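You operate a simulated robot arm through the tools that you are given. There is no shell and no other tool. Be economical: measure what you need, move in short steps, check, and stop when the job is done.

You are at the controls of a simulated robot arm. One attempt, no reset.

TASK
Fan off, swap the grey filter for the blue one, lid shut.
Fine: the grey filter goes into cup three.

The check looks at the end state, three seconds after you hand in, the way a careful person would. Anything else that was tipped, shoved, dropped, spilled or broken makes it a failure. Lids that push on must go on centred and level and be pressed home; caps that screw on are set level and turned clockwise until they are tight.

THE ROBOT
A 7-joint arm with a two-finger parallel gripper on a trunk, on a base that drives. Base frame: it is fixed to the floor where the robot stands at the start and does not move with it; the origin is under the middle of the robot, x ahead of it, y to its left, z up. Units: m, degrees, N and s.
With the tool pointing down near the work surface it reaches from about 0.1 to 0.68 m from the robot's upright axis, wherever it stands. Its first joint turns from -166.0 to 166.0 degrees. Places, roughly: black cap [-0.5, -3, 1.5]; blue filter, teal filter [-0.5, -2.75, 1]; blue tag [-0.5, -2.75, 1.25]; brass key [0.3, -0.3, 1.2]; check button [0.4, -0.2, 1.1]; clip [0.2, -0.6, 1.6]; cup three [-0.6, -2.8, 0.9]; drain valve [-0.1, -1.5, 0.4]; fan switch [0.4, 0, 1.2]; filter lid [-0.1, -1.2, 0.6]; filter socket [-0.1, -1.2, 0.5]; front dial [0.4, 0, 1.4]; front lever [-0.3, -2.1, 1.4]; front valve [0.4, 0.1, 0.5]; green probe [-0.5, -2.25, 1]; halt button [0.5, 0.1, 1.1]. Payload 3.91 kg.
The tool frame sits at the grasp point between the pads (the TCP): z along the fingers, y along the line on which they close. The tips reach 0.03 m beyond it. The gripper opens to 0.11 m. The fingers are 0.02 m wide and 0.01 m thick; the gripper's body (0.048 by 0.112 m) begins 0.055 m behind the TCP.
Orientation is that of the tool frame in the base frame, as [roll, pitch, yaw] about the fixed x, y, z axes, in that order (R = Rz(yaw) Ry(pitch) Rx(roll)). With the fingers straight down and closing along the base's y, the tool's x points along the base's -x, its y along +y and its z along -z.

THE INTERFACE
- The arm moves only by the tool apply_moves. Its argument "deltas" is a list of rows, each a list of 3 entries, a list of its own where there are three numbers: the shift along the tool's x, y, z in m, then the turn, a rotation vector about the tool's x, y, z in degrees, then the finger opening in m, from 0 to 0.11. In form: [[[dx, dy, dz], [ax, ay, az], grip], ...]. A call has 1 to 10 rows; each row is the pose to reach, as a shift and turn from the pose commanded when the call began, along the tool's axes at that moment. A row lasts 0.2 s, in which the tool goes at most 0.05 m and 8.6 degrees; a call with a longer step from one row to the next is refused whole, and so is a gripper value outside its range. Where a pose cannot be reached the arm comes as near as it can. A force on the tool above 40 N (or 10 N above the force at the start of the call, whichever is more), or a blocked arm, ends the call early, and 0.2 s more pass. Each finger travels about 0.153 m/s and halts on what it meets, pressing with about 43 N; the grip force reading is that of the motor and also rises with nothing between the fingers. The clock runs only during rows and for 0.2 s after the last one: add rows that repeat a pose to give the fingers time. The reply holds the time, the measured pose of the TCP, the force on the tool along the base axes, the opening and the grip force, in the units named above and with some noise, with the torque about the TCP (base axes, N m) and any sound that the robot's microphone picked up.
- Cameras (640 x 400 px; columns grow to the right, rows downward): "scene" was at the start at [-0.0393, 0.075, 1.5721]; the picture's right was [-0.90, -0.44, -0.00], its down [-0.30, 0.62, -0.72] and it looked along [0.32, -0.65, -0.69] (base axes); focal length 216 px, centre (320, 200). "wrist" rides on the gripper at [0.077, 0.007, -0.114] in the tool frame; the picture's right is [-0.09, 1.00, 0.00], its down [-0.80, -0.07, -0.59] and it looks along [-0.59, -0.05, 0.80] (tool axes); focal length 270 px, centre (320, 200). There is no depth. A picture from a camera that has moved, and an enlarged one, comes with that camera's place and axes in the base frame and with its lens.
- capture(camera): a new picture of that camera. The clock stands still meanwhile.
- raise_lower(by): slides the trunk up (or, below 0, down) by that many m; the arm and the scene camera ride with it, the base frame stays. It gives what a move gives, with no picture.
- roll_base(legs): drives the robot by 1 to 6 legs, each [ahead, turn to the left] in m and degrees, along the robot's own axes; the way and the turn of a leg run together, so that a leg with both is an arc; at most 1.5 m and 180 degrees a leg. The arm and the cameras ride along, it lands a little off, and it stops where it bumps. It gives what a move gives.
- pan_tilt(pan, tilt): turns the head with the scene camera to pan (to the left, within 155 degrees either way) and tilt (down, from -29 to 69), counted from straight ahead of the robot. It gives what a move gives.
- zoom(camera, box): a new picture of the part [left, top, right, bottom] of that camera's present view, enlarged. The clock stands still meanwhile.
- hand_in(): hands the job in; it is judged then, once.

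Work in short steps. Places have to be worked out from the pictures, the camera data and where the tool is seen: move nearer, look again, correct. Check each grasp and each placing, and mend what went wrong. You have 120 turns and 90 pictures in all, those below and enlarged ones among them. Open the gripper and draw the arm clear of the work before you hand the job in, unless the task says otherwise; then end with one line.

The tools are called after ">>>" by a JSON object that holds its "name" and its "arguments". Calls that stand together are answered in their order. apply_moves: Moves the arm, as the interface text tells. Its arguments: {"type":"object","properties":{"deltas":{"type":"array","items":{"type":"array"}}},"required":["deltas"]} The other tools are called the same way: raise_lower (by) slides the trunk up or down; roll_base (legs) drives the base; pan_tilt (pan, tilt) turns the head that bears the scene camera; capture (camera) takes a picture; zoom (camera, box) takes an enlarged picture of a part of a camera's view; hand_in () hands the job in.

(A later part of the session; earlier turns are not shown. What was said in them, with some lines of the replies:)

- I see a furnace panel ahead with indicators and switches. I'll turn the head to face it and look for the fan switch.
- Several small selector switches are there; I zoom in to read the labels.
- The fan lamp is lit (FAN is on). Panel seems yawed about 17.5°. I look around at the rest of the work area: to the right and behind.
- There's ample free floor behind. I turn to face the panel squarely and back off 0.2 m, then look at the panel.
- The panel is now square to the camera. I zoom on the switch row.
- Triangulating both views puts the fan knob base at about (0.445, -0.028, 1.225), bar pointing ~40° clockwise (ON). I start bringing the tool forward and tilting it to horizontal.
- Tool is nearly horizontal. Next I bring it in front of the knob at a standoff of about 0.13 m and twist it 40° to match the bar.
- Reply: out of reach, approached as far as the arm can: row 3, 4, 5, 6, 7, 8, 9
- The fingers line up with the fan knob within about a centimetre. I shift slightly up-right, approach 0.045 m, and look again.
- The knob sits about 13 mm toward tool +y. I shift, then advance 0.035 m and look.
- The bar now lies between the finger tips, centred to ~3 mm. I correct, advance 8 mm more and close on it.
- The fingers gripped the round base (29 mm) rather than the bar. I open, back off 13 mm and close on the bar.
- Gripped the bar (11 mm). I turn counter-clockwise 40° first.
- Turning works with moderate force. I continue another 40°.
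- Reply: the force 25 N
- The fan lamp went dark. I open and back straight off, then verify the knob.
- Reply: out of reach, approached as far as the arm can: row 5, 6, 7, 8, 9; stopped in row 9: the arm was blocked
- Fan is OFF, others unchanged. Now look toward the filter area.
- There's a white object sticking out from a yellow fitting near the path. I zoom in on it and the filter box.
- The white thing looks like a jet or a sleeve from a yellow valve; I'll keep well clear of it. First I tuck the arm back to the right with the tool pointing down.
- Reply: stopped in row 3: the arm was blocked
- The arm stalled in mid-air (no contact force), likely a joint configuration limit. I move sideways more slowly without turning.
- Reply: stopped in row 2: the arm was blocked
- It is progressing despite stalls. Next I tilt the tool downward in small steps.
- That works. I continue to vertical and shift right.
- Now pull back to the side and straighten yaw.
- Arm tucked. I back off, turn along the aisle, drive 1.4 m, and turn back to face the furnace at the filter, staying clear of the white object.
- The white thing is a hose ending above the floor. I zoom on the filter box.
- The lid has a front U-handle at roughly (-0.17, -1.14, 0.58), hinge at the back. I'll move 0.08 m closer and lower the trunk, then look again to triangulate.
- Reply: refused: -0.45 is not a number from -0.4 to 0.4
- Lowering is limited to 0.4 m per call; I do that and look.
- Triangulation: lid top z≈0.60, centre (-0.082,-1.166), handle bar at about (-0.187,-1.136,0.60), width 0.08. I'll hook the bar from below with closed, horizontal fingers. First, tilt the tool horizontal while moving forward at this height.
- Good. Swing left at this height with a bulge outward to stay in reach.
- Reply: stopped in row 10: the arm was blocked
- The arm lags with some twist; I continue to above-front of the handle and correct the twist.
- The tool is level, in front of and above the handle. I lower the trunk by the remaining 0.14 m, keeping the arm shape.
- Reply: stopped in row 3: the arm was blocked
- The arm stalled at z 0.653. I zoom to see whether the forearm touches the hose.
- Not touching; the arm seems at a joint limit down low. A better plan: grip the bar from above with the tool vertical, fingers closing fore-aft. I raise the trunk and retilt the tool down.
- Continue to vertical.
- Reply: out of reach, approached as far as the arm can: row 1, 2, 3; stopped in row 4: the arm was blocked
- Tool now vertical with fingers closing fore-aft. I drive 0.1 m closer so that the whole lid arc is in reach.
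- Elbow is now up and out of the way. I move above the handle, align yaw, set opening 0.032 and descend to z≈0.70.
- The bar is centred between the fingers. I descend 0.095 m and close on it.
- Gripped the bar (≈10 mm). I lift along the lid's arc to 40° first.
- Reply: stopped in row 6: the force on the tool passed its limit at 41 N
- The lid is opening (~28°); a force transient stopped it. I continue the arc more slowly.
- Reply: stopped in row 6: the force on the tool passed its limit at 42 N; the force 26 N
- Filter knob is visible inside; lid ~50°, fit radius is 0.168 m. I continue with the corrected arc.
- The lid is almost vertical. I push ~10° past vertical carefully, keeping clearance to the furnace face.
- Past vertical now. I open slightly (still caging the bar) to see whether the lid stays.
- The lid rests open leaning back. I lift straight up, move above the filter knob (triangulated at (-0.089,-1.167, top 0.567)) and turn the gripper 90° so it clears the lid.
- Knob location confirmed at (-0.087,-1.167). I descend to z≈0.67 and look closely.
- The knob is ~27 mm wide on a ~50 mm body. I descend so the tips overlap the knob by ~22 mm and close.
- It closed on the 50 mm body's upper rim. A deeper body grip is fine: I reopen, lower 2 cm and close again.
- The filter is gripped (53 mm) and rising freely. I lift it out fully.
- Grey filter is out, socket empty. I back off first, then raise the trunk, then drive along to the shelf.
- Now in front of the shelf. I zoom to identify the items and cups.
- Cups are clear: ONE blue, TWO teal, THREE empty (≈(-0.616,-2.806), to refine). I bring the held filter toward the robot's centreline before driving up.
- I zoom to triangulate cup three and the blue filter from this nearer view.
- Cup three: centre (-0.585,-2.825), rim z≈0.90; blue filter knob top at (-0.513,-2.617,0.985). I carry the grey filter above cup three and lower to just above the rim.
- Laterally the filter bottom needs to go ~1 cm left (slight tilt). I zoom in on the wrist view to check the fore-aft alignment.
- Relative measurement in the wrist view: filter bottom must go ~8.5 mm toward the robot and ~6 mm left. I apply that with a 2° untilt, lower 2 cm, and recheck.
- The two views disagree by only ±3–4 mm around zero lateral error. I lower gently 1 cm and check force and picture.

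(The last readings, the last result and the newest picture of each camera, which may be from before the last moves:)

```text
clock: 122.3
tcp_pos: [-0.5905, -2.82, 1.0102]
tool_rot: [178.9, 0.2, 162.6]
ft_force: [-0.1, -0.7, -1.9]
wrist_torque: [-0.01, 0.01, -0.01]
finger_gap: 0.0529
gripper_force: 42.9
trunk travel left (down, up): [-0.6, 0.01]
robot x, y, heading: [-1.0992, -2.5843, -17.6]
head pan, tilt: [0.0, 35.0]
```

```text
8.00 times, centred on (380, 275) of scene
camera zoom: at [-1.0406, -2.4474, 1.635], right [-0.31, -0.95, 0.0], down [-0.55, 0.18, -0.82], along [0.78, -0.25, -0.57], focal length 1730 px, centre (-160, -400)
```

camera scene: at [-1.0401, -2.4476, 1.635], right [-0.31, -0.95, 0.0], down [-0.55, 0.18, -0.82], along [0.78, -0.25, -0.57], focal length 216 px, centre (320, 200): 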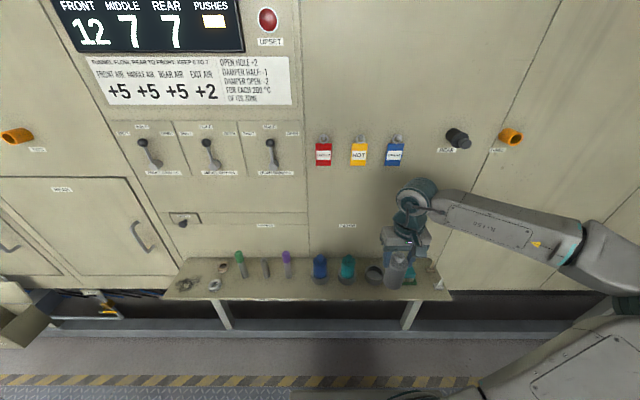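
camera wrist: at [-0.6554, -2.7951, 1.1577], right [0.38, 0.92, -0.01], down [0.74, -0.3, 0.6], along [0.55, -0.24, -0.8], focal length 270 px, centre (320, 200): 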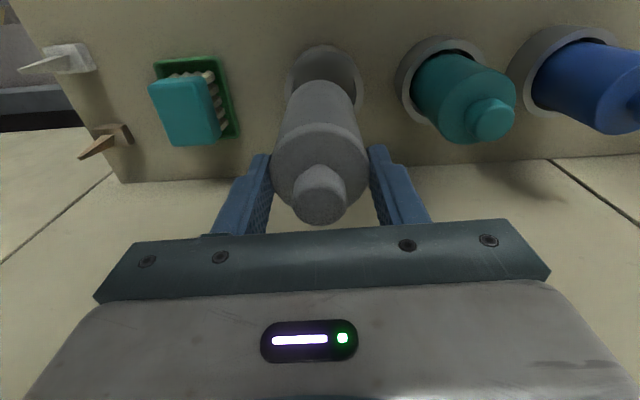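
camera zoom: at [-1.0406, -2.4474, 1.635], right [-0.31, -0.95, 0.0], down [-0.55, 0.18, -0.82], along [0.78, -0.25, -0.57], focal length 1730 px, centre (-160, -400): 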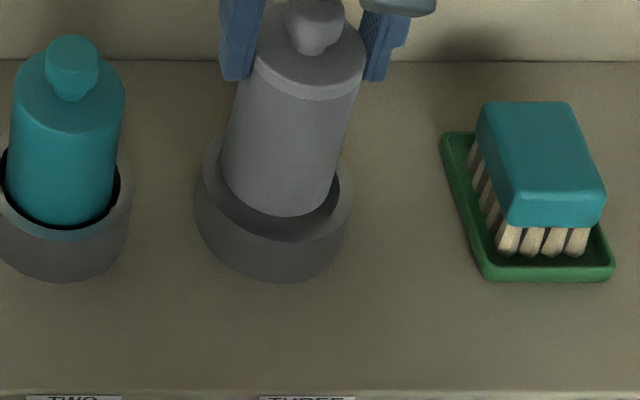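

No contact yet and the bottom seems to be entering the cup. I continue lowering slowly.

>>> {"name": "apply_moves", "arguments": {"deltas": [[[0, 0, 0.004], [0, 0, 0], 0.035], [[0, 0, 0.008], [0, 0, 0], 0.035], [[0, 0, 0.012], [0, 0, 0], 0.035]]}}

>>> {"name": "zoom", "arguments": {"camera": "scene", "box": [350, 250, 410, 300]}}

```text
clock: 123.1
tcp_pos: [-0.5896, -2.8199, 0.9988]
tool_rot: [178.9, 0.3, 162.6]
ft_force: [2.6, -2.0, 2.8]
wrist_torque: [-0.12, -0.19, 0.02]
finger_gap: 0.053
gripper_force: 43.3
trunk travel left (down, up): [-0.6, 0.01]
robot x, y, heading: [-1.1006, -2.5863, -17.7]
head pan, tilt: [0.0, 35.0]
```

```text
8.00 times, centred on (380, 275) of scene
camera zoom: at [-1.0407, -2.4475, 1.6351], right [-0.31, -0.95, 0.0], down [-0.55, 0.18, -0.82], along [0.78, -0.25, -0.57], focal length 1730 px, centre (-160, -400)
```

zoom: 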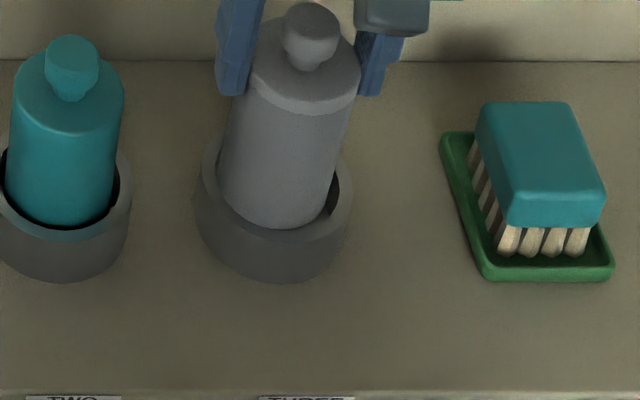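

Light contact pushes forward-right, matching the visible gap on the right. I shift 3 mm forward and 3 mm right, then continue down.

>>> {"name": "apply_moves", "arguments": {"deltas": [[[-0.003, -0.003, -0.001], [0, 0, 0], 0.035], [[-0.003, -0.003, 0.004], [0, 0, 0], 0.035], [[-0.003, -0.003, 0.009], [0, 0, 0], 0.035], [[-0.003, -0.003, 0.013], [0, 0, 0], 0.035]]}}

>>> {"name": "zoom", "arguments": {"camera": "scene", "box": [350, 250, 410, 300]}}

```text
clock: 124.1
tcp_pos: [-0.5883, -2.8231, 0.9833]
tool_rot: [178.9, 0.2, 162.6]
ft_force: [0.0, 0.5, -1.1]
wrist_torque: [0.03, -0.03, -0.03]
finger_gap: 0.0532
gripper_force: 42.8
trunk travel left (down, up): [-0.6, 0.01]
robot x, y, heading: [-1.0987, -2.5865, -18.0]
head pan, tilt: [0.0, 35.0]
```

```text
8.00 times, centred on (380, 275) of scene
camera zoom: at [-1.0407, -2.4474, 1.635], right [-0.31, -0.95, 0.0], down [-0.55, 0.18, -0.82], along [0.78, -0.25, -0.57], focal length 1730 px, centre (-160, -400)
```

zoom: 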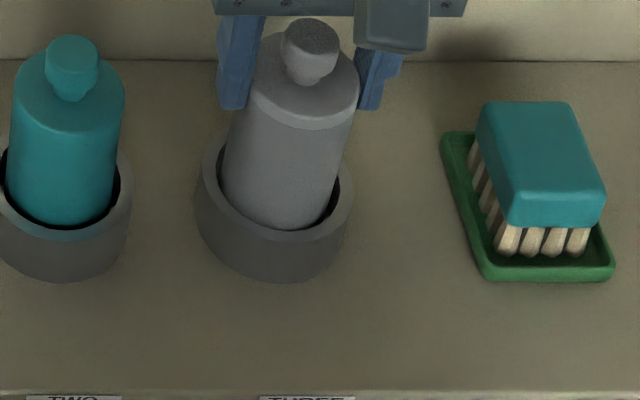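

Free and well inside the cup, force back to zero. I lower until it touches the bottom.

>>> {"name": "apply_moves", "arguments": {"deltas": [[[0, 0, 0.004], [0, 0, 0], 0.035], [[0, 0, 0.008], [0, 0, 0], 0.035], [[0, 0, 0.011], [0, 0, 0], 0.035]]}}

```text
clock: 124.9
tcp_pos: [-0.5869, -2.8234, 0.9748]
tool_rot: [178.9, 0.2, 162.6]
ft_force: [-0.4, -0.4, -1.8]
wrist_torque: [0.02, -0.01, -0.01]
finger_gap: 0.0533
gripper_force: 42.7
trunk travel left (down, up): [-0.6, 0.01]
robot x, y, heading: [-1.1014, -2.5806, -17.7]
head pan, tilt: [0.0, 35.0]
```

>>> {"name": "apply_moves", "arguments": {"deltas": [[[0, 0, 0.004], [0, 0, 0], 0.035], [[0, 0, 0.008], [0, 0, 0], 0.035], [[0, 0, 0.012], [0, 0, 0], 0.035]]}}

>>> {"name": "zoom", "arguments": {"camera": "scene", "box": [300, 240, 440, 310]}}

```text
clock: 125.7
tcp_pos: [-0.5872, -2.8216, 0.9656]
tool_rot: [178.9, 0.7, 162.7]
ft_force: [3.0, 1.9, 39.0]
wrist_torque: [-0.38, 0.0, -0.01]
finger_gap: 0.0538
gripper_force: 42.6
trunk travel left (down, up): [-0.6, 0.01]
robot x, y, heading: [-1.0988, -2.5845, -18.0]
head pan, tilt: [0.0, 35.0]
```

```text
4.57 times, centred on (370, 275) of scene
camera zoom: at [-1.0438, -2.4454, 1.6355], right [-0.31, -0.95, 0.0], down [-0.54, 0.17, -0.82], along [0.78, -0.25, -0.57], focal length 989 px, centre (91, -143)
```

zoom: 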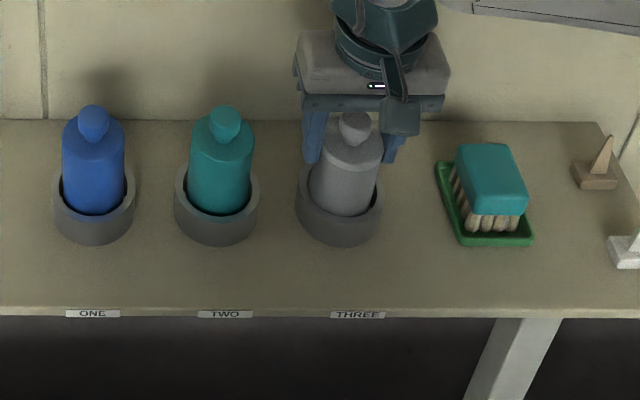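

Seated on the cup floor, matching its neighbours. I relieve the pressure, open, and rise.

>>> {"name": "apply_moves", "arguments": {"deltas": [[[0, 0, -0.009], [0, 0, 0], 0.045], [[0, 0, -0.009], [0, 0, 0], 0.075], [[0, 0, -0.009], [0, 0, 0], 0.08], [[0, 0, -0.03], [0, 0, 0], 0.08], [[0, 0, -0.07], [0, 0, 0], 0.08], [[0, 0, -0.11], [0, 0, 0], 0.08], [[0, 0, -0.14], [0, 0, 0], 0.08]]}}

>>> {"name": "zoom", "arguments": {"camera": "scene", "box": [300, 240, 440, 310]}}

```text
clock: 127.3
tcp_pos: [-0.5895, -2.825, 1.1032]
tool_rot: [179.0, 0.3, 162.6]
ft_force: [0.6, -0.2, -0.1]
wrist_torque: [0.01, -0.01, -0.01]
finger_gap: 0.0798
gripper_force: 0.2
trunk travel left (down, up): [-0.6, 0.01]
robot x, y, heading: [-1.0971, -2.5838, -17.9]
head pan, tilt: [0.0, 35.0]
```

```text
4.57 times, centred on (370, 275) of scene
camera zoom: at [-1.0411, -2.4471, 1.6349], right [-0.31, -0.95, 0.0], down [-0.55, 0.18, -0.82], along [0.78, -0.25, -0.57], focal length 989 px, centre (91, -143)
```

zoom: 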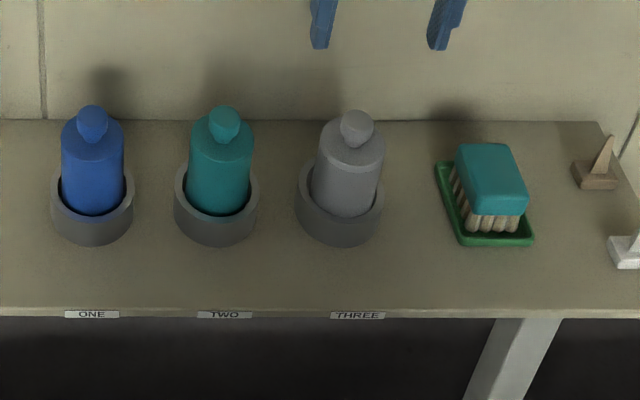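

Grey filter stands in cup three. I move over the blue filter at safe height and look.

>>> {"name": "apply_moves", "arguments": {"deltas": [[[-0.0015, 0.044, 0], [0, 0, 0], 0.08], [[-0.003, 0.088, 0], [0, 0, 0], 0.08], [[-0.0045, 0.133, 0], [0, 0, 0], 0.08], [[-0.006, 0.177, 0], [0, 0, 0], 0.08], [[-0.0076, 0.2214, 0], [0.7, 0, 0], 0.08], [[-0.0076, 0.2214, 0], [0.7, 0, 0], 0.08]]}}

>>> {"name": "capture", "arguments": {"camera": "wrist"}}

```text
clock: 128.7
tcp_pos: [-0.5164, -2.6196, 1.1066]
tool_rot: [179.7, 0.3, 162.5]
ft_force: [-0.4, -0.1, -1.0]
wrist_torque: [-0.01, 0.02, 0.01]
finger_gap: 0.08
gripper_force: 0.0
trunk travel left (down, up): [-0.6, 0.01]
robot x, y, heading: [-1.1004, -2.5873, -17.7]
head pan, tilt: [0.0, 35.0]
```

```text
18 pictures are left
camera wrist: at [-0.587, -2.5889, 1.2212], right [0.38, 0.92, 0.01], down [0.74, -0.31, 0.6], along [0.55, -0.22, -0.8], focal length 270 px, centre (320, 200)
```

wrist: 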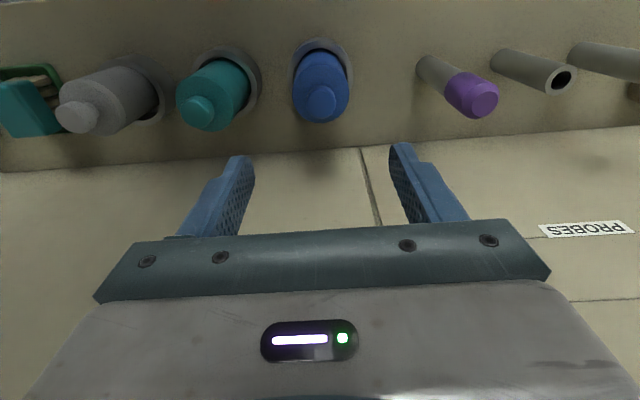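

Blue knob is nearly under the tool; small correction (+4.5 mm, +4.5 mm). I descend to the same grip height as grey (TCP 0.967) and close.

>>> {"name": "apply_moves", "arguments": {"deltas": [[[0.0045, 0.0045, 0.04], [0, 0, 0], 0.08], [[0.0045, 0.0045, 0.08], [0, 0, 0], 0.08], [[0.0045, 0.0045, 0.11], [0, 0, 0], 0.08], [[0.0045, 0.0045, 0.139], [0, 0, 0], 0.08], [[0.0045, 0.0045, 0.139], [0, 0, 0], 0.055], [[0.0045, 0.0045, 0.139], [0, 0, 0], 0.035], [[0.0045, 0.0045, 0.139], [0, 0, 0], 0.035]]}}

>>> {"name": "zoom", "arguments": {"camera": "scene", "box": [280, 230, 420, 300]}}

```text
clock: 130.3
tcp_pos: [-0.5183, -2.6115, 0.9675]
tool_rot: [179.6, 0.2, 162.6]
ft_force: [-0.3, -0.4, 0.1]
wrist_torque: [0.01, 0.02, 0.0]
finger_gap: 0.0528
gripper_force: 43.3
trunk travel left (down, up): [-0.6, 0.01]
robot x, y, heading: [-1.0979, -2.5863, -17.8]
head pan, tilt: [0.0, 35.0]
```

```text
4.57 times, centred on (350, 265) of scene
camera zoom: at [-1.0406, -2.4472, 1.635], right [-0.31, -0.95, 0.0], down [-0.55, 0.18, -0.82], along [0.78, -0.25, -0.57], focal length 989 px, centre (183, -97)
```

zoom: 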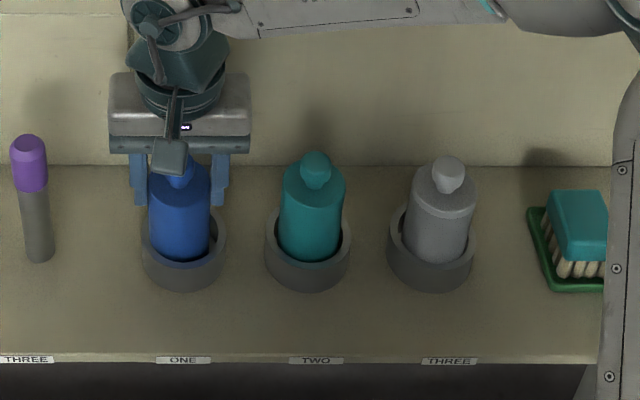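

Blue filter gripped (52.8 mm, no side force). I lift it straight out and check.

>>> {"name": "apply_moves", "arguments": {"deltas": [[[0, 0, -0.02], [0, 0, 0], 0.035], [[0, 0, -0.05], [0, 0, 0], 0.035], [[0, 0, -0.09], [0, 0, 0], 0.035], [[0, 0, -0.13], [0, 0, 0], 0.035], [[0, 0, -0.17], [0, 0, 0], 0.035], [[0, 0, -0.2], [0, 0, 0], 0.035], [[0.04, 0, -0.2], [0, 0, 0], 0.035], [[0.08, 0, -0.2], [0, 0, 0], 0.035]]}}

>>> {"name": "roll_base", "arguments": {"legs": [[-0.36, 0]]}}

>>> {"name": "capture", "arguments": {"camera": "scene"}}

```text
clock: 132.1
tcp_pos: [-0.5959, -2.5862, 1.1689]
tool_rot: [179.5, 0.3, 162.7]
ft_force: [0.2, 0.6, -0.7]
wrist_torque: [0.02, -0.04, -0.02]
finger_gap: 0.053
gripper_force: 42.9
trunk travel left (down, up): [-0.6, 0.01]
robot x, y, heading: [-1.1009, -2.5819, -17.6]
head pan, tilt: [0.0, 35.0]
```

```text
clock: 134.4
tcp_pos: [-0.9397, -2.4764, 1.1671]
tool_rot: [179.6, 0.3, 162.8]
ft_force: [-0.5, 0.0, -0.8]
wrist_torque: [0.0, -0.02, -0.01]
finger_gap: 0.0529
gripper_force: 42.8
trunk travel left (down, up): [-0.6, 0.01]
robot x, y, heading: [-1.4445, -2.475, -17.4]
head pan, tilt: [0.0, 35.0]
```

```text
16 pictures are left
camera scene: at [-1.3847, -2.337, 1.635], right [-0.3, -0.95, 0.0], down [-0.55, 0.17, -0.82], along [0.78, -0.25, -0.57], focal length 216 px, centre (320, 200)
```

scene: 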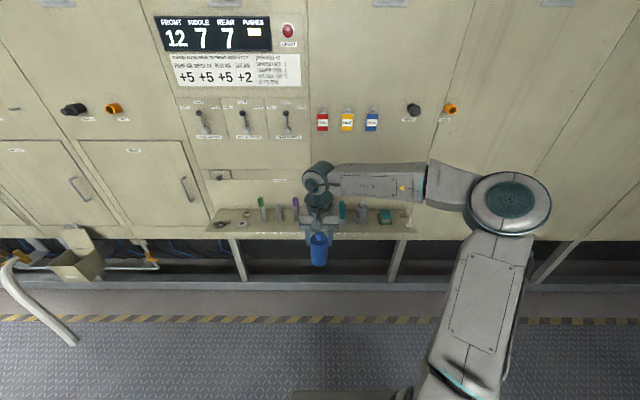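

The blue filter hangs straight. I drive back along the aisle to the filter housing.

>>> {"name": "roll_base", "arguments": {"legs": [[0, -90], [-1.4, 0], [0, 89]]}}

```text
clock: 148.9
tcp_pos: [-0.4977, -1.1906, 1.1675]
tool_rot: [179.6, 0.3, 159.9]
ft_force: [0.4, -0.4, -0.5]
wrist_torque: [0.02, -0.02, 0.01]
finger_gap: 0.0531
gripper_force: 42.9
trunk travel left (down, up): [-0.6, 0.01]
robot x, y, heading: [-1.0027, -1.1644, -20.8]
head pan, tilt: [0.0, 35.0]
```

Correct the heading, move up to the housing, lower the trunk, then look.

>>> {"name": "roll_base", "arguments": {"legs": [[0, 2.5], [0.34, 0]]}}

>>> {"name": "raise_lower", "arguments": {"by": -0.28}}

>>> {"name": "capture", "arguments": {"camera": "wrist"}}

```text
clock: 151.5
tcp_pos: [-0.1731, -1.2736, 1.1676]
tool_rot: [179.6, 0.2, 162.3]
ft_force: [0.4, 1.6, -1.3]
wrist_torque: [0.03, 0.03, 0.01]
finger_gap: 0.0527
gripper_force: 43.0
trunk travel left (down, up): [-0.6, 0.01]
robot x, y, heading: [-0.68, -1.2676, -18.1]
head pan, tilt: [0.0, 35.0]
```

```text
clock: 154.3
tcp_pos: [-0.1759, -1.2731, 0.8867]
tool_rot: [179.5, 0.3, 162.4]
ft_force: [0.5, 0.7, -1.9]
wrist_torque: [0.02, 0.01, 0.02]
finger_gap: 0.0528
gripper_force: 42.8
trunk travel left (down, up): [-0.32, 0.29]
robot x, y, heading: [-0.6805, -1.2667, -18.0]
head pan, tilt: [0.0, 35.0]
```

```text
15 pictures are left
camera wrist: at [-0.2465, -1.2434, 1.0019], right [0.38, 0.92, 0.01], down [0.74, -0.31, 0.6], along [0.55, -0.22, -0.8], focal length 270 px, centre (320, 200)
```

wrist: 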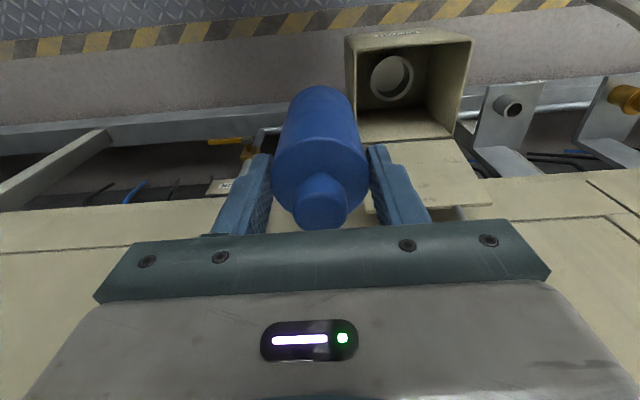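

Socket ring seen where expected. I move above it and lower to just above the box rim.

>>> {"name": "apply_moves", "arguments": {"deltas": [[[-0.014, 0.032, 0], [0, 0, 0], 0.035], [[-0.027, 0.064, 0], [0, 0, 0], 0.035], [[-0.041, 0.096, 0], [0, 0, 0], 0.035], [[-0.054, 0.127, 0], [0, 0, 0], 0.035], [[-0.054, 0.127, 0.04], [0, 0, 0], 0.035], [[-0.054, 0.127, 0.08], [0, 0, 0], 0.035], [[-0.054, 0.127, 0.12], [0, 0, 0], 0.035], [[-0.054, 0.127, 0.15], [0, 0, 0], 0.035], [[-0.054, 0.127, 0.15], [0, 0, 0], 0.035]]}}

>>> {"name": "zoom", "arguments": {"camera": "wrist", "box": [220, 0, 420, 130]}}

```text
clock: 156.3
tcp_pos: [-0.0826, -1.1686, 0.7385]
tool_rot: [179.5, 0.2, 162.4]
ft_force: [-0.3, -0.2, -0.5]
wrist_torque: [0.02, 0.03, 0.01]
finger_gap: 0.0527
gripper_force: 43.5
trunk travel left (down, up): [-0.32, 0.29]
robot x, y, heading: [-0.6807, -1.2687, -18.1]
head pan, tilt: [0.0, 35.0]
```

```text
3.08 times, centred on (320, 65) of wrist
camera zoom: at [-0.1548, -1.1382, 0.853], right [0.38, 0.92, 0.01], down [0.74, -0.31, 0.6], along [0.55, -0.22, -0.8], focal length 832 px, centre (320, 615)
```

zoom: 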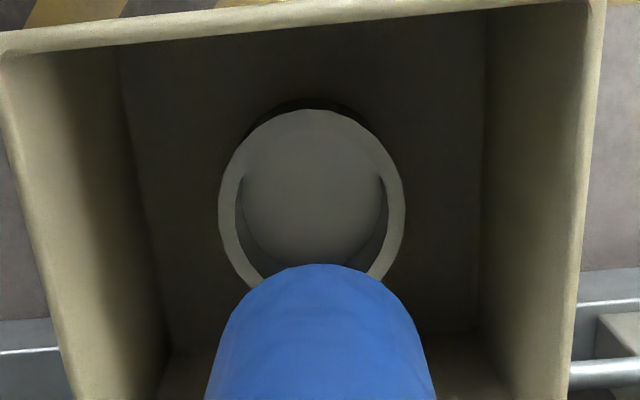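

Using the same bias that worked for the cup, the tool should be at about (-0.091,-1.1685). I shift and lower to bottom ≈0.50, then recheck.

>>> {"name": "apply_moves", "arguments": {"deltas": [[[0.008, -0.002, 0], [0, 0, 0], 0.035], [[0.008, -0.002, 0.03], [0, 0, 0], 0.035], [[0.008, -0.002, 0.06], [0, 0, 0], 0.035], [[0.008, -0.002, 0.09], [0, 0, 0], 0.035], [[0.008, -0.002, 0.11], [0, 0, 0], 0.035], [[0.008, -0.002, 0.11], [0, 0, 0], 0.035]]}}

>>> {"name": "zoom", "arguments": {"camera": "wrist", "box": [240, 30, 400, 130]}}

>>> {"name": "pan_tilt", "arguments": {"pan": 10, "tilt": 45}}

>>> {"name": "zoom", "arguments": {"camera": "scene", "box": [270, 180, 370, 280]}}

```text
clock: 157.8
tcp_pos: [-0.0923, -1.166, 0.6276]
tool_rot: [179.6, 0.2, 162.4]
ft_force: [-0.5, -0.3, -1.7]
wrist_torque: [-0.03, 0.03, -0.01]
finger_gap: 0.053
gripper_force: 43.0
trunk travel left (down, up): [-0.32, 0.29]
robot x, y, heading: [-0.6789, -1.2728, -17.9]
head pan, tilt: [0.0, 35.0]
```

```text
4.00 times, centred on (320, 80) of wrist
camera zoom: at [-0.1634, -1.1364, 0.7428], right [0.38, 0.92, 0.01], down [0.74, -0.31, 0.6], along [0.55, -0.22, -0.8], focal length 1081 px, centre (320, 680)
```

zoom: 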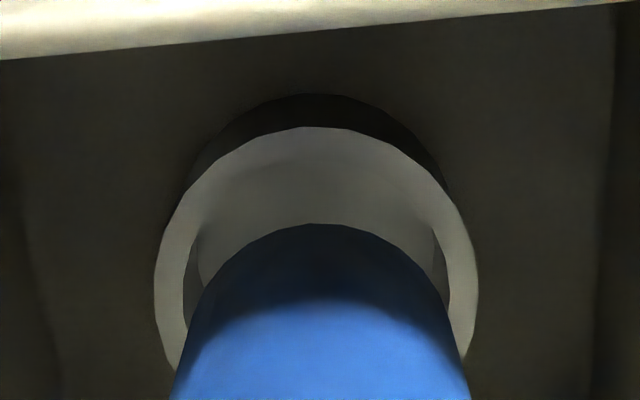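

```text
clock: 158.5
tcp_pos: [-0.092, -1.166, 0.6284]
tool_rot: [179.6, 0.4, 162.4]
ft_force: [0.7, -0.6, -1.3]
wrist_torque: [0.0, 0.0, 0.03]
finger_gap: 0.0528
gripper_force: 42.7
trunk travel left (down, up): [-0.32, 0.29]
robot x, y, heading: [-0.6777, -1.2687, -18.4]
head pan, tilt: [10.0, 45.0]
```

```text
4.00 times, centred on (320, 230) of scene
camera zoom: at [-0.6226, -1.1159, 1.3402], right [-0.14, -0.99, 0.0], down [-0.7, 0.1, -0.71], along [0.7, -0.1, -0.71], focal length 865 px, centre (320, 80)
```

zoom: 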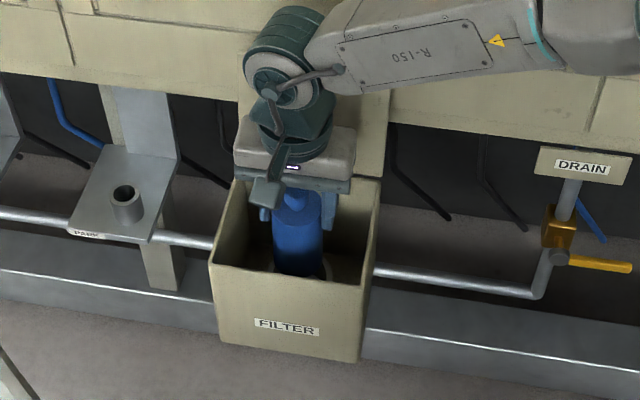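

The ring measured now is at (-0.0965,-1.1625,0.4945), so odometry drifted ~8 mm. I shift 6 mm toward the robot, lower 1 cm and recheck.

>>> {"name": "apply_moves", "arguments": {"deltas": [[[0.006, 0, 0], [0, 0, 0], 0.035], [[0.006, 0, 0.01], [0, 0, 0], 0.035], [[0.006, 0, 0.013], [0, 0, 0], 0.035], [[0.006, 0, 0.013], [0, 0, 0], 0.035]]}}

>>> {"name": "zoom", "arguments": {"camera": "wrist", "box": [240, 30, 400, 130]}}

```text
clock: 159.5
tcp_pos: [-0.0969, -1.1647, 0.6138]
tool_rot: [179.6, 0.3, 162.4]
ft_force: [-0.1, -0.8, -1.7]
wrist_torque: [0.01, 0.02, 0.0]
finger_gap: 0.0528
gripper_force: 42.6
trunk travel left (down, up): [-0.32, 0.29]
robot x, y, heading: [-0.677, -1.2717, -18.1]
head pan, tilt: [10.0, 45.0]
```

```text
4.00 times, centred on (320, 80) of wrist
camera zoom: at [-0.1685, -1.1343, 0.7297], right [0.38, 0.92, 0.01], down [0.74, -0.31, 0.6], along [0.55, -0.22, -0.8], focal length 1081 px, centre (320, 680)
```

zoom: 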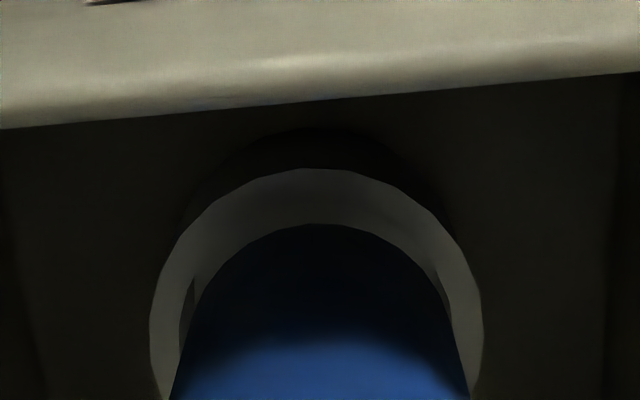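

Nearly concentric now. I lower in small steps, shifting 1 mm right, watching force.

>>> {"name": "apply_moves", "arguments": {"deltas": [[[0.001, -0.001, 0.005], [0, 0, 0], 0.035], [[0.001, -0.001, 0.01], [0, 0, 0], 0.035], [[0.001, -0.001, 0.014], [0, 0, 0], 0.035], [[0.001, -0.001, 0.018], [0, 0, 0], 0.035]]}}

```text
clock: 160.5
tcp_pos: [-0.0982, -1.1639, 0.5973]
tool_rot: [179.6, 0.3, 162.4]
ft_force: [-0.3, -1.1, -0.4]
wrist_torque: [0.0, -0.01, 0.02]
finger_gap: 0.0526
gripper_force: 42.9
trunk travel left (down, up): [-0.32, 0.29]
robot x, y, heading: [-0.6768, -1.2727, -18.1]
head pan, tilt: [10.0, 45.0]
```

No contact: it is inside the ring. Continue down in small steps.

>>> {"name": "apply_moves", "arguments": {"deltas": [[[0, 0, 0.006], [0, 0, 0], 0.035], [[0, 0, 0.012], [0, 0, 0], 0.035], [[0, 0, 0.018], [0, 0, 0], 0.035], [[0, 0, 0.024], [0, 0, 0], 0.035], [[0, 0, 0.03], [0, 0, 0], 0.035]]}}

```text
clock: 161.7
tcp_pos: [-0.0966, -1.1665, 0.5672]
tool_rot: [179.5, 0.4, 162.3]
ft_force: [17.4, -3.1, 5.1]
wrist_torque: [-0.27, -1.26, 0.03]
finger_gap: 0.0529
gripper_force: 42.9
trunk travel left (down, up): [-0.32, 0.29]
robot x, y, heading: [-0.6789, -1.2721, -17.8]
head pan, tilt: [10.0, 45.0]
```

The wall pushes the filter forward (17 N); I shift 3 mm forward to relieve.

>>> {"name": "apply_moves", "arguments": {"deltas": [[[-0.0015, 0, 0], [0, 0, 0], 0.035], [[-0.003, 0, 0], [0, 0, 0], 0.035]]}}

```text
clock: 162.3
tcp_pos: [-0.0956, -1.1663, 0.5671]
tool_rot: [179.7, 0.1, 162.4]
ft_force: [10.2, -3.0, 3.3]
wrist_torque: [-0.15, -0.75, -0.03]
finger_gap: 0.0529
gripper_force: 43.3
trunk travel left (down, up): [-0.32, 0.29]
robot x, y, heading: [-0.6775, -1.2707, -18.1]
head pan, tilt: [10.0, 45.0]
```

Reducing; another 4 mm forward, then continue lowering.

>>> {"name": "apply_moves", "arguments": {"deltas": [[[-0.002, 0, 0], [0, 0, 0], 0.035], [[-0.004, 0, 0], [0, 0, 0], 0.035], [[-0.004, 0, 0.004], [0, 0, 0], 0.035], [[-0.004, 0, 0.007], [0, 0, 0], 0.035]]}}

```text
clock: 163.3
tcp_pos: [-0.0923, -1.1653, 0.5595]
tool_rot: [179.6, 0.1, 162.4]
ft_force: [0.4, -0.5, -2.1]
wrist_torque: [0.0, -0.04, 0.05]
finger_gap: 0.0528
gripper_force: 43.2
trunk travel left (down, up): [-0.32, 0.29]
robot x, y, heading: [-0.6773, -1.2669, -17.8]
head pan, tilt: [10.0, 45.0]
```

Free now. I lower until it bottoms out.

>>> {"name": "apply_moves", "arguments": {"deltas": [[[0, 0, 0.003], [0, 0, 0], 0.035], [[0, 0, 0.006], [0, 0, 0], 0.035], [[0, 0, 0.009], [0, 0, 0], 0.035]]}}

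```text
clock: 164.1
tcp_pos: [-0.0915, -1.1669, 0.5538]
tool_rot: [179.5, 0.4, 162.4]
ft_force: [-3.2, -1.5, 17.8]
wrist_torque: [-0.4, 0.62, 0.0]
finger_gap: 0.0529
gripper_force: 43.1
trunk travel left (down, up): [-0.32, 0.29]
robot x, y, heading: [-0.6798, -1.2691, -18.1]
head pan, tilt: [10.0, 45.0]
```

Bottomed out at the same height as the grey filter sat. I release and rise straight up, then verify.

>>> {"name": "apply_moves", "arguments": {"deltas": [[[0, 0, -0.003], [0, 0, 0], 0.045], [[0, 0, -0.003], [0, 0, 0], 0.07], [[0, 0, -0.003], [0, 0, 0], 0.075], [[0, 0, -0.03], [0, 0, 0], 0.075], [[0, 0, -0.07], [0, 0, 0], 0.075], [[0, 0, -0.11], [0, 0, 0], 0.075], [[0, 0, -0.15], [0, 0, 0], 0.075], [[0, 0, -0.2], [0, 0, 0], 0.075], [[0, 0, -0.25], [0, 0, 0], 0.075], [[0, 0, -0.3], [0, 0, 0], 0.075]]}}

>>> {"name": "zoom", "arguments": {"camera": "scene", "box": [270, 180, 370, 280]}}

```text
clock: 166.3
tcp_pos: [-0.0923, -1.1687, 0.8515]
tool_rot: [179.6, 0.2, 162.5]
ft_force: [0.0, 0.2, -0.6]
wrist_torque: [-0.01, -0.04, -0.03]
finger_gap: 0.0748
gripper_force: 0.0
trunk travel left (down, up): [-0.32, 0.29]
robot x, y, heading: [-0.6749, -1.2668, -18.0]
head pan, tilt: [10.0, 45.0]
```

```text
4.00 times, centred on (320, 230) of scene
camera zoom: at [-0.6227, -1.1158, 1.3401], right [-0.14, -0.99, 0.0], down [-0.7, 0.1, -0.71], along [0.7, -0.1, -0.71], focal length 865 px, centre (320, 80)
```

zoom: 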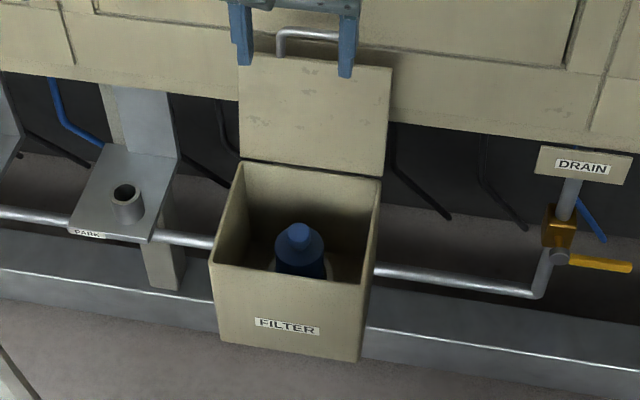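

Blue filter is seated upright. Now the lid: I rotate the gripper 90° for gripping the bar.

>>> {"name": "apply_moves", "arguments": {"deltas": [[[0, 0, -0.02], [0, 0, 8.5], 0.05], [[0, 0, -0.04], [0, 0, 17], 0.05], [[0, 0, -0.04], [0, 0, 25.5], 0.05], [[0, 0, -0.04], [0, 0, 34], 0.05], [[0, 0, -0.04], [0, 0, 42.5], 0.05], [[0, 0, -0.04], [0, 0, 51], 0.05], [[0, 0, -0.04], [0, 0, 59.5], 0.05], [[0, 0, -0.04], [0, 0, 68], 0.05], [[0, 0, -0.04], [0, 0, 76.5], 0.05], [[0, 0, -0.04], [0, 0, 85], 0.05]]}}

```text
clock: 168.5
tcp_pos: [-0.0931, -1.1695, 0.891]
tool_rot: [179.7, -0.4, 77.3]
ft_force: [0.5, -0.4, 0.3]
wrist_torque: [0.01, -0.01, -0.03]
finger_gap: 0.05
gripper_force: 0.1
trunk travel left (down, up): [-0.32, 0.29]
robot x, y, heading: [-0.6794, -1.2698, -17.9]
head pan, tilt: [10.0, 45.0]
```

Move over the bar (still above it) and look.

>>> {"name": "apply_moves", "arguments": {"deltas": [[[-0.001, 0.027, 0], [0, 0, 2.5], 0.05], [[-0.002, 0.053, 0], [0, 0, 5], 0.05], [[-0.003, 0.0796, 0], [0, 0, 5], 0.05], [[-0.003, 0.0796, 0.03], [0, 0, 5], 0.05]]}}

>>> {"name": "capture", "arguments": {"camera": "wrist"}}

```text
clock: 169.5
tcp_pos: [-0.0161, -1.1896, 0.861]
tool_rot: [179.8, -0.4, 72.4]
ft_force: [-0.8, -0.6, -0.6]
wrist_torque: [0.0, 0.01, 0.01]
finger_gap: 0.0502
gripper_force: 0.0
trunk travel left (down, up): [-0.32, 0.29]
robot x, y, heading: [-0.6784, -1.2663, -17.9]
head pan, tilt: [10.0, 45.0]
```

```text
9 pictures are left
camera wrist: at [0.0134, -1.118, 0.9769], right [0.92, -0.39, 0.0], down [-0.31, -0.75, 0.59], along [-0.22, -0.54, -0.81], focal length 270 px, centre (320, 200)
```

wrist: 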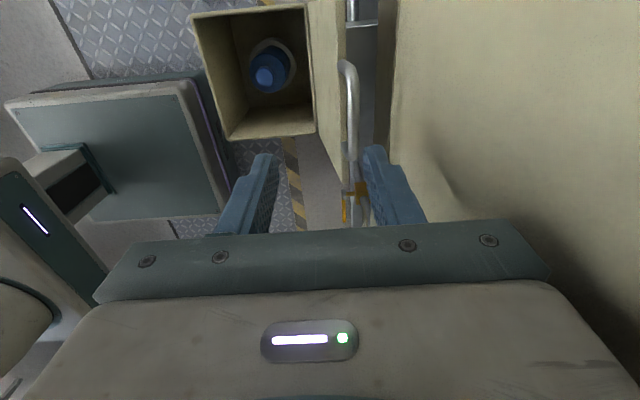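

The bar is ~25 mm forward of the tool centre. I open to 0.08 so it falls between the fingers, descend, and check.

>>> {"name": "apply_moves", "arguments": {"deltas": [[[0, 0.004, 0], [0, 0, 0], 0.08], [[0, 0.004, 0], [0, 0, 0], 0.08], [[0, 0.004, 0.03], [0, 0, 0], 0.08], [[0, 0.004, 0.06], [0, 0, 0], 0.08], [[0, 0.004, 0.08], [0, 0, 0], 0.08]]}}

>>> {"name": "capture", "arguments": {"camera": "wrist"}}

```text
clock: 170.7
tcp_pos: [-0.0114, -1.1894, 0.781]
tool_rot: [179.6, -0.4, 72.4]
ft_force: [1.3, -0.2, 0.3]
wrist_torque: [0.02, -0.01, 0.02]
finger_gap: 0.08
gripper_force: 0.1
trunk travel left (down, up): [-0.32, 0.29]
robot x, y, heading: [-0.6769, -1.2709, -18.1]
head pan, tilt: [10.0, 45.0]
```

```text
8 pictures are left
camera wrist: at [0.0175, -1.1181, 0.8967], right [0.92, -0.39, 0.0], down [-0.31, -0.75, 0.59], along [-0.22, -0.54, -0.81], focal length 270 px, centre (320, 200)
```

wrist: 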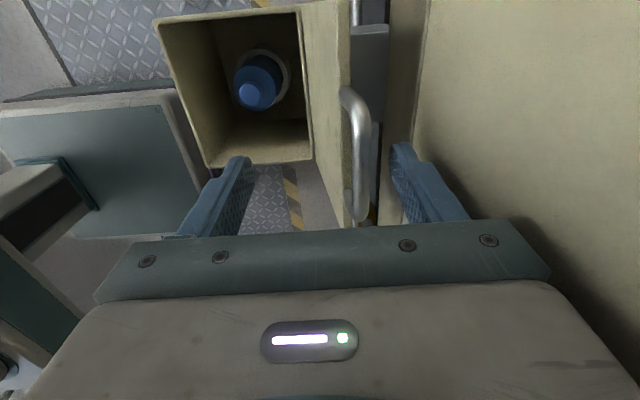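

The bar lies between the fingers. I close on it.

>>> {"name": "apply_moves", "arguments": {"deltas": [[[0, 0, 0], [0, 0, 0], 0.06], [[0, 0, 0], [0, 0, 0], 0.04], [[0, 0, 0], [0, 0, 0], 0.022], [[0, 0, 0], [0, 0, 0], 0.008], [[0, 0, 0], [0, 0, 0], 0.005]]}}

```text
clock: 171.9
tcp_pos: [-0.0128, -1.1902, 0.7801]
tool_rot: [179.7, -0.3, 72.5]
ft_force: [0.2, 0.2, 0.6]
wrist_torque: [-0.02, 0.01, -0.4]
finger_gap: 0.0096
gripper_force: 44.8
trunk travel left (down, up): [-0.32, 0.29]
robot x, y, heading: [-0.6789, -1.2698, -18.0]
head pan, tilt: [10.0, 45.0]
```

Bar gripped. I swing the lid back along the arc, slowly, to ~50°.

>>> {"name": "apply_moves", "arguments": {"deltas": [[[0, -0.0117, -0.0011], [0, 0, 0], 0.005], [[0, -0.0264, -0.0012], [0, 0, 0], 0.005], [[0, -0.041, 0], [0, 0, 0], 0.005], [[0, -0.0554, 0.0024], [0, 0, 0], 0.005], [[0, -0.0696, 0.006], [0, 0, 0], 0.005], [[0, -0.0834, 0.0109], [0, 0, 0], 0.005], [[0, -0.0968, 0.017], [0, 0, 0], 0.005], [[0, -0.1095, 0.0242], [0, 0, 0], 0.005], [[0, -0.1192, 0.0308], [0, 0, 0], 0.005], [[0, -0.1285, 0.038], [0, 0, 0], 0.005]]}}

```text
clock: 174.1
tcp_pos: [-0.132, -1.1508, 0.7408]
tool_rot: [179.8, -0.3, 72.4]
ft_force: [20.2, 5.4, -21.4]
wrist_torque: [-0.26, -0.3, 0.35]
finger_gap: 0.0096
gripper_force: 45.2
trunk travel left (down, up): [-0.32, 0.29]
robot x, y, heading: [-0.6791, -1.2695, -18.0]
head pan, tilt: [10.0, 45.0]
```

The lid pulls toward its hinge, so I follow with a 4 mm smaller radius down to almost closed.

>>> {"name": "apply_moves", "arguments": {"deltas": [[[0, -0.0082, 0.0129], [0, 0, 0], 0.005], [[0, -0.0177, 0.0233], [0, 0, 0], 0.005], [[0, -0.0263, 0.0346], [0, 0, 0], 0.005], [[0, -0.034, 0.0467], [0, 0, 0], 0.005], [[0, -0.0407, 0.0594], [0, 0, 0], 0.005], [[0, -0.0461, 0.0726], [0, 0, 0], 0.005], [[0, -0.0504, 0.0862], [0, 0, 0], 0.005], [[0, -0.0534, 0.1002], [0, 0, 0], 0.005], [[0, -0.0554, 0.1144], [0, 0, 0], 0.005], [[0, -0.056, 0.1228], [0, 0, 0], 0.005]]}}

>>> {"name": "zoom", "arguments": {"camera": "scene", "box": [270, 180, 370, 280]}}

```text
clock: 176.3
tcp_pos: [-0.1835, -1.1332, 0.6213]
tool_rot: [179.5, -0.4, 72.2]
ft_force: [11.4, -3.1, 17.6]
wrist_torque: [-1.19, -0.02, 0.68]
finger_gap: 0.0095
gripper_force: 45.1
trunk travel left (down, up): [-0.32, 0.29]
robot x, y, heading: [-0.6784, -1.2661, -17.9]
head pan, tilt: [10.0, 45.0]
```

```text
4.00 times, centred on (320, 230) of scene
camera zoom: at [-0.6228, -1.1162, 1.3407], right [-0.14, -0.99, 0.0], down [-0.7, 0.1, -0.71], along [0.7, -0.1, -0.71], focal length 865 px, centre (320, 80)
```

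zoom: 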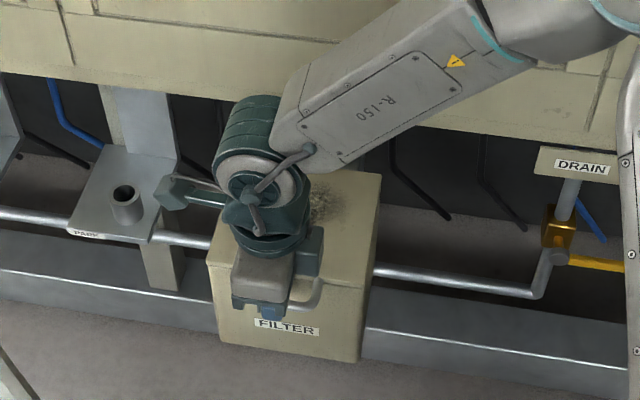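

Almost closed. I press down another 1 cm gently.

>>> {"name": "apply_moves", "arguments": {"deltas": [[[0, 0, 0.004], [0, 0, 0], 0.005], [[0, 0, 0.008], [0, 0, 0], 0.005], [[0, 0, 0.011], [0, 0, 0], 0.005]]}}

```text
clock: 176.7
tcp_pos: [-0.1849, -1.134, 0.6212]
tool_rot: [179.3, -0.5, 72.4]
ft_force: [-8.6, -5.6, 23.1]
wrist_torque: [0.02, 0.1, 0.68]
finger_gap: 0.0094
gripper_force: 45.2
trunk travel left (down, up): [-0.32, 0.29]
robot x, y, heading: [-0.6781, -1.2696, -17.9]
head pan, tilt: [10.0, 45.0]
stopped in row 2: the force on the tool passed its limit at 43 N (the readings are from after the stop); the commanded pose is now the measured one
```

It resists firmly at the same height: the lid is down. I open, rise and check the lid.

>>> {"name": "apply_moves", "arguments": {"deltas": [[[0, 0, 0], [0, 0, 0], 0.02], [[0, 0, 0], [0, 0, 0], 0.032], [[0, 0, -0.03], [0, 0, 0], 0.032], [[0, 0, -0.07], [0, 0, 0], 0.032], [[0, 0, -0.11], [0, 0, 0], 0.032], [[0, -0.04, -0.14], [0, 0, 0], 0.032], [[0, -0.08, -0.17], [0, 0, 0], 0.032], [[0, -0.11, -0.2], [0, 0, 0], 0.032]]}}

>>> {"name": "zoom", "arguments": {"camera": "scene", "box": [290, 200, 350, 270]}}

```text
clock: 178.5
tcp_pos: [-0.292, -1.101, 0.8182]
tool_rot: [179.5, -0.5, 72.2]
ft_force: [-0.1, 0.3, -0.8]
wrist_torque: [0.01, 0.01, 0.0]
finger_gap: 0.0319
gripper_force: 0.1
trunk travel left (down, up): [-0.32, 0.29]
robot x, y, heading: [-0.6735, -1.2722, -18.1]
head pan, tilt: [10.0, 45.0]
```

```text
5.71 times, centred on (320, 235) of scene
camera zoom: at [-0.6224, -1.1158, 1.3401], right [-0.14, -0.99, 0.0], down [-0.7, 0.1, -0.71], along [0.7, -0.1, -0.71], focal length 1236 px, centre (320, 0)
```

zoom: 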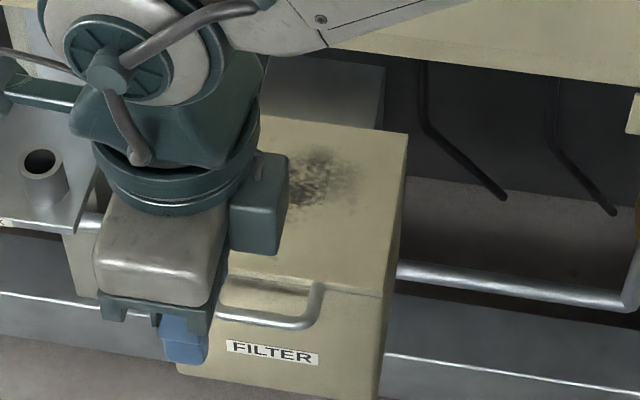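

Looks shut. I back the robot away to draw the arm clear and take an unobstructed look.

>>> {"name": "roll_base", "arguments": {"legs": [[-0.35, 0]]}}

>>> {"name": "zoom", "arguments": {"camera": "scene", "box": [270, 100, 400, 220]}}

```text
clock: 180.8
tcp_pos: [-0.6284, -0.9903, 0.8166]
tool_rot: [179.4, -0.6, 72.3]
ft_force: [0.4, 0.2, -0.1]
wrist_torque: [0.01, 0.0, -0.01]
finger_gap: 0.0321
gripper_force: 0.0
trunk travel left (down, up): [-0.32, 0.29]
robot x, y, heading: [-1.0125, -1.1602, -18.2]
head pan, tilt: [10.0, 45.0]
```

```text
3.33 times, centred on (335, 160) of scene
camera zoom: at [-0.9593, -1.0057, 1.3402], right [-0.14, -0.99, 0.0], down [-0.7, 0.1, -0.71], along [0.7, -0.1, -0.71], focal length 721 px, centre (270, 333)
```

zoom: 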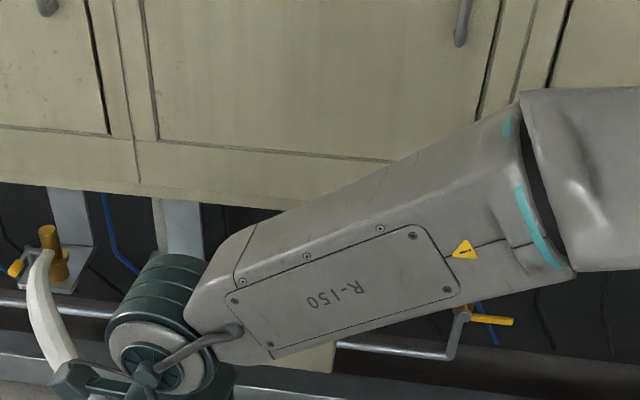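

The arm blocks the view; I swing it to the right and look again.

>>> {"name": "apply_moves", "arguments": {"deltas": [[[-0.04, 0.01, 0], [0, 0, 0], 0.032], [[-0.08, 0.02, 0], [0, 0, 0], 0.032], [[-0.12, 0.03, 0], [0, 0, 0], 0.032], [[-0.16, 0.04, 0], [0, 0, 0], 0.032], [[-0.2, 0.05, 0], [0, 0, 0], 0.032], [[-0.24, 0.05, 0], [0, 0, 0], 0.032], [[-0.28, 0.05, 0], [0, 0, 0], 0.032], [[-0.32, 0.05, 0], [0, 0, 0], 0.032], [[-0.36, 0.05, 0], [0, 0, 0], 0.032], [[-0.4, 0.05, 0], [0, 0, 0], 0.032]]}}

>>> {"name": "zoom", "arguments": {"camera": "scene", "box": [270, 140, 370, 240]}}

```text
clock: 183.0
tcp_pos: [-0.7033, -1.3884, 0.8159]
tool_rot: [179.3, -0.5, 72.3]
ft_force: [0.4, -1.0, -0.1]
wrist_torque: [0.0, -0.02, 0.03]
finger_gap: 0.032
gripper_force: 0.2
trunk travel left (down, up): [-0.32, 0.29]
robot x, y, heading: [-1.013, -1.1642, -17.9]
head pan, tilt: [10.0, 45.0]
```

```text
4.00 times, centred on (320, 190) of scene
camera zoom: at [-0.9593, -1.0059, 1.3402], right [-0.14, -0.99, 0.0], down [-0.7, 0.1, -0.71], along [0.7, -0.1, -0.71], focal length 865 px, centre (320, 240)
```

zoom: 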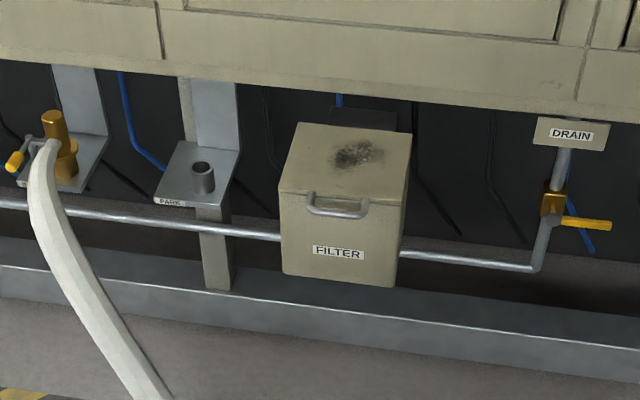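

The lid is flush and shut. A final check of the fan switch.

>>> {"name": "pan_tilt", "arguments": {"pan": 52, "tilt": 5}}

>>> {"name": "zoom", "arguments": {"camera": "scene", "box": [270, 170, 390, 245]}}

```text
clock: 184.1
tcp_pos: [-0.7031, -1.3872, 0.8155]
tool_rot: [179.4, -0.4, 72.4]
ft_force: [1.0, 0.0, 0.2]
wrist_torque: [0.01, 0.02, 0.04]
finger_gap: 0.032
gripper_force: 0.0
trunk travel left (down, up): [-0.32, 0.29]
robot x, y, heading: [-1.016, -1.1588, -18.0]
head pan, tilt: [52.0, 5.0]
```

```text
5.33 times, centred on (330, 208) of scene
camera zoom: at [-0.9637, -0.9433, 1.4031], right [0.56, -0.83, 0.0], down [-0.07, -0.05, -1.0], along [0.83, 0.55, -0.09], focal length 1154 px, centre (267, 160)
```

zoom: 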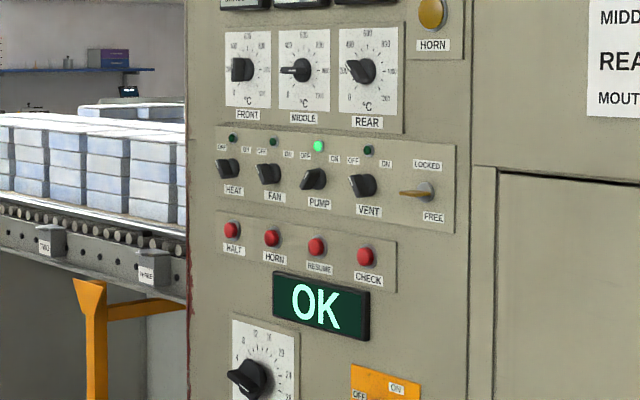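

The fan is off, the panel shows OK, the blue filter is fitted, the lid is shut and the grey filter stands in cup three. I open the gripper and hand in.

>>> {"name": "apply_moves", "arguments": {"deltas": [[[0, 0, -0.02], [0, 0, 0], 0.07], [[0, 0, -0.04], [0, 0, 0], 0.1], [[0, 0, -0.04], [0, 0, 0], 0.1]]}}

>>> {"name": "hand_in", "arguments": {}}

```text
clock: 184.9
tcp_pos: [-0.7024, -1.3873, 0.8542]
tool_rot: [179.5, -0.4, 72.3]
ft_force: [0.2, -0.7, 0.3]
wrist_torque: [-0.02, 0.0, 0.01]
finger_gap: 0.1001
gripper_force: 0.1
trunk travel left (down, up): [-0.32, 0.29]
robot x, y, heading: [-1.0177, -1.1569, -17.7]
head pan, tilt: [52.0, 5.0]
```

```text
The job is handed in.
```

The fan is off, the blue filter is in the housing with the lid shut, the grey filter is in cup three, and the job is handed in.
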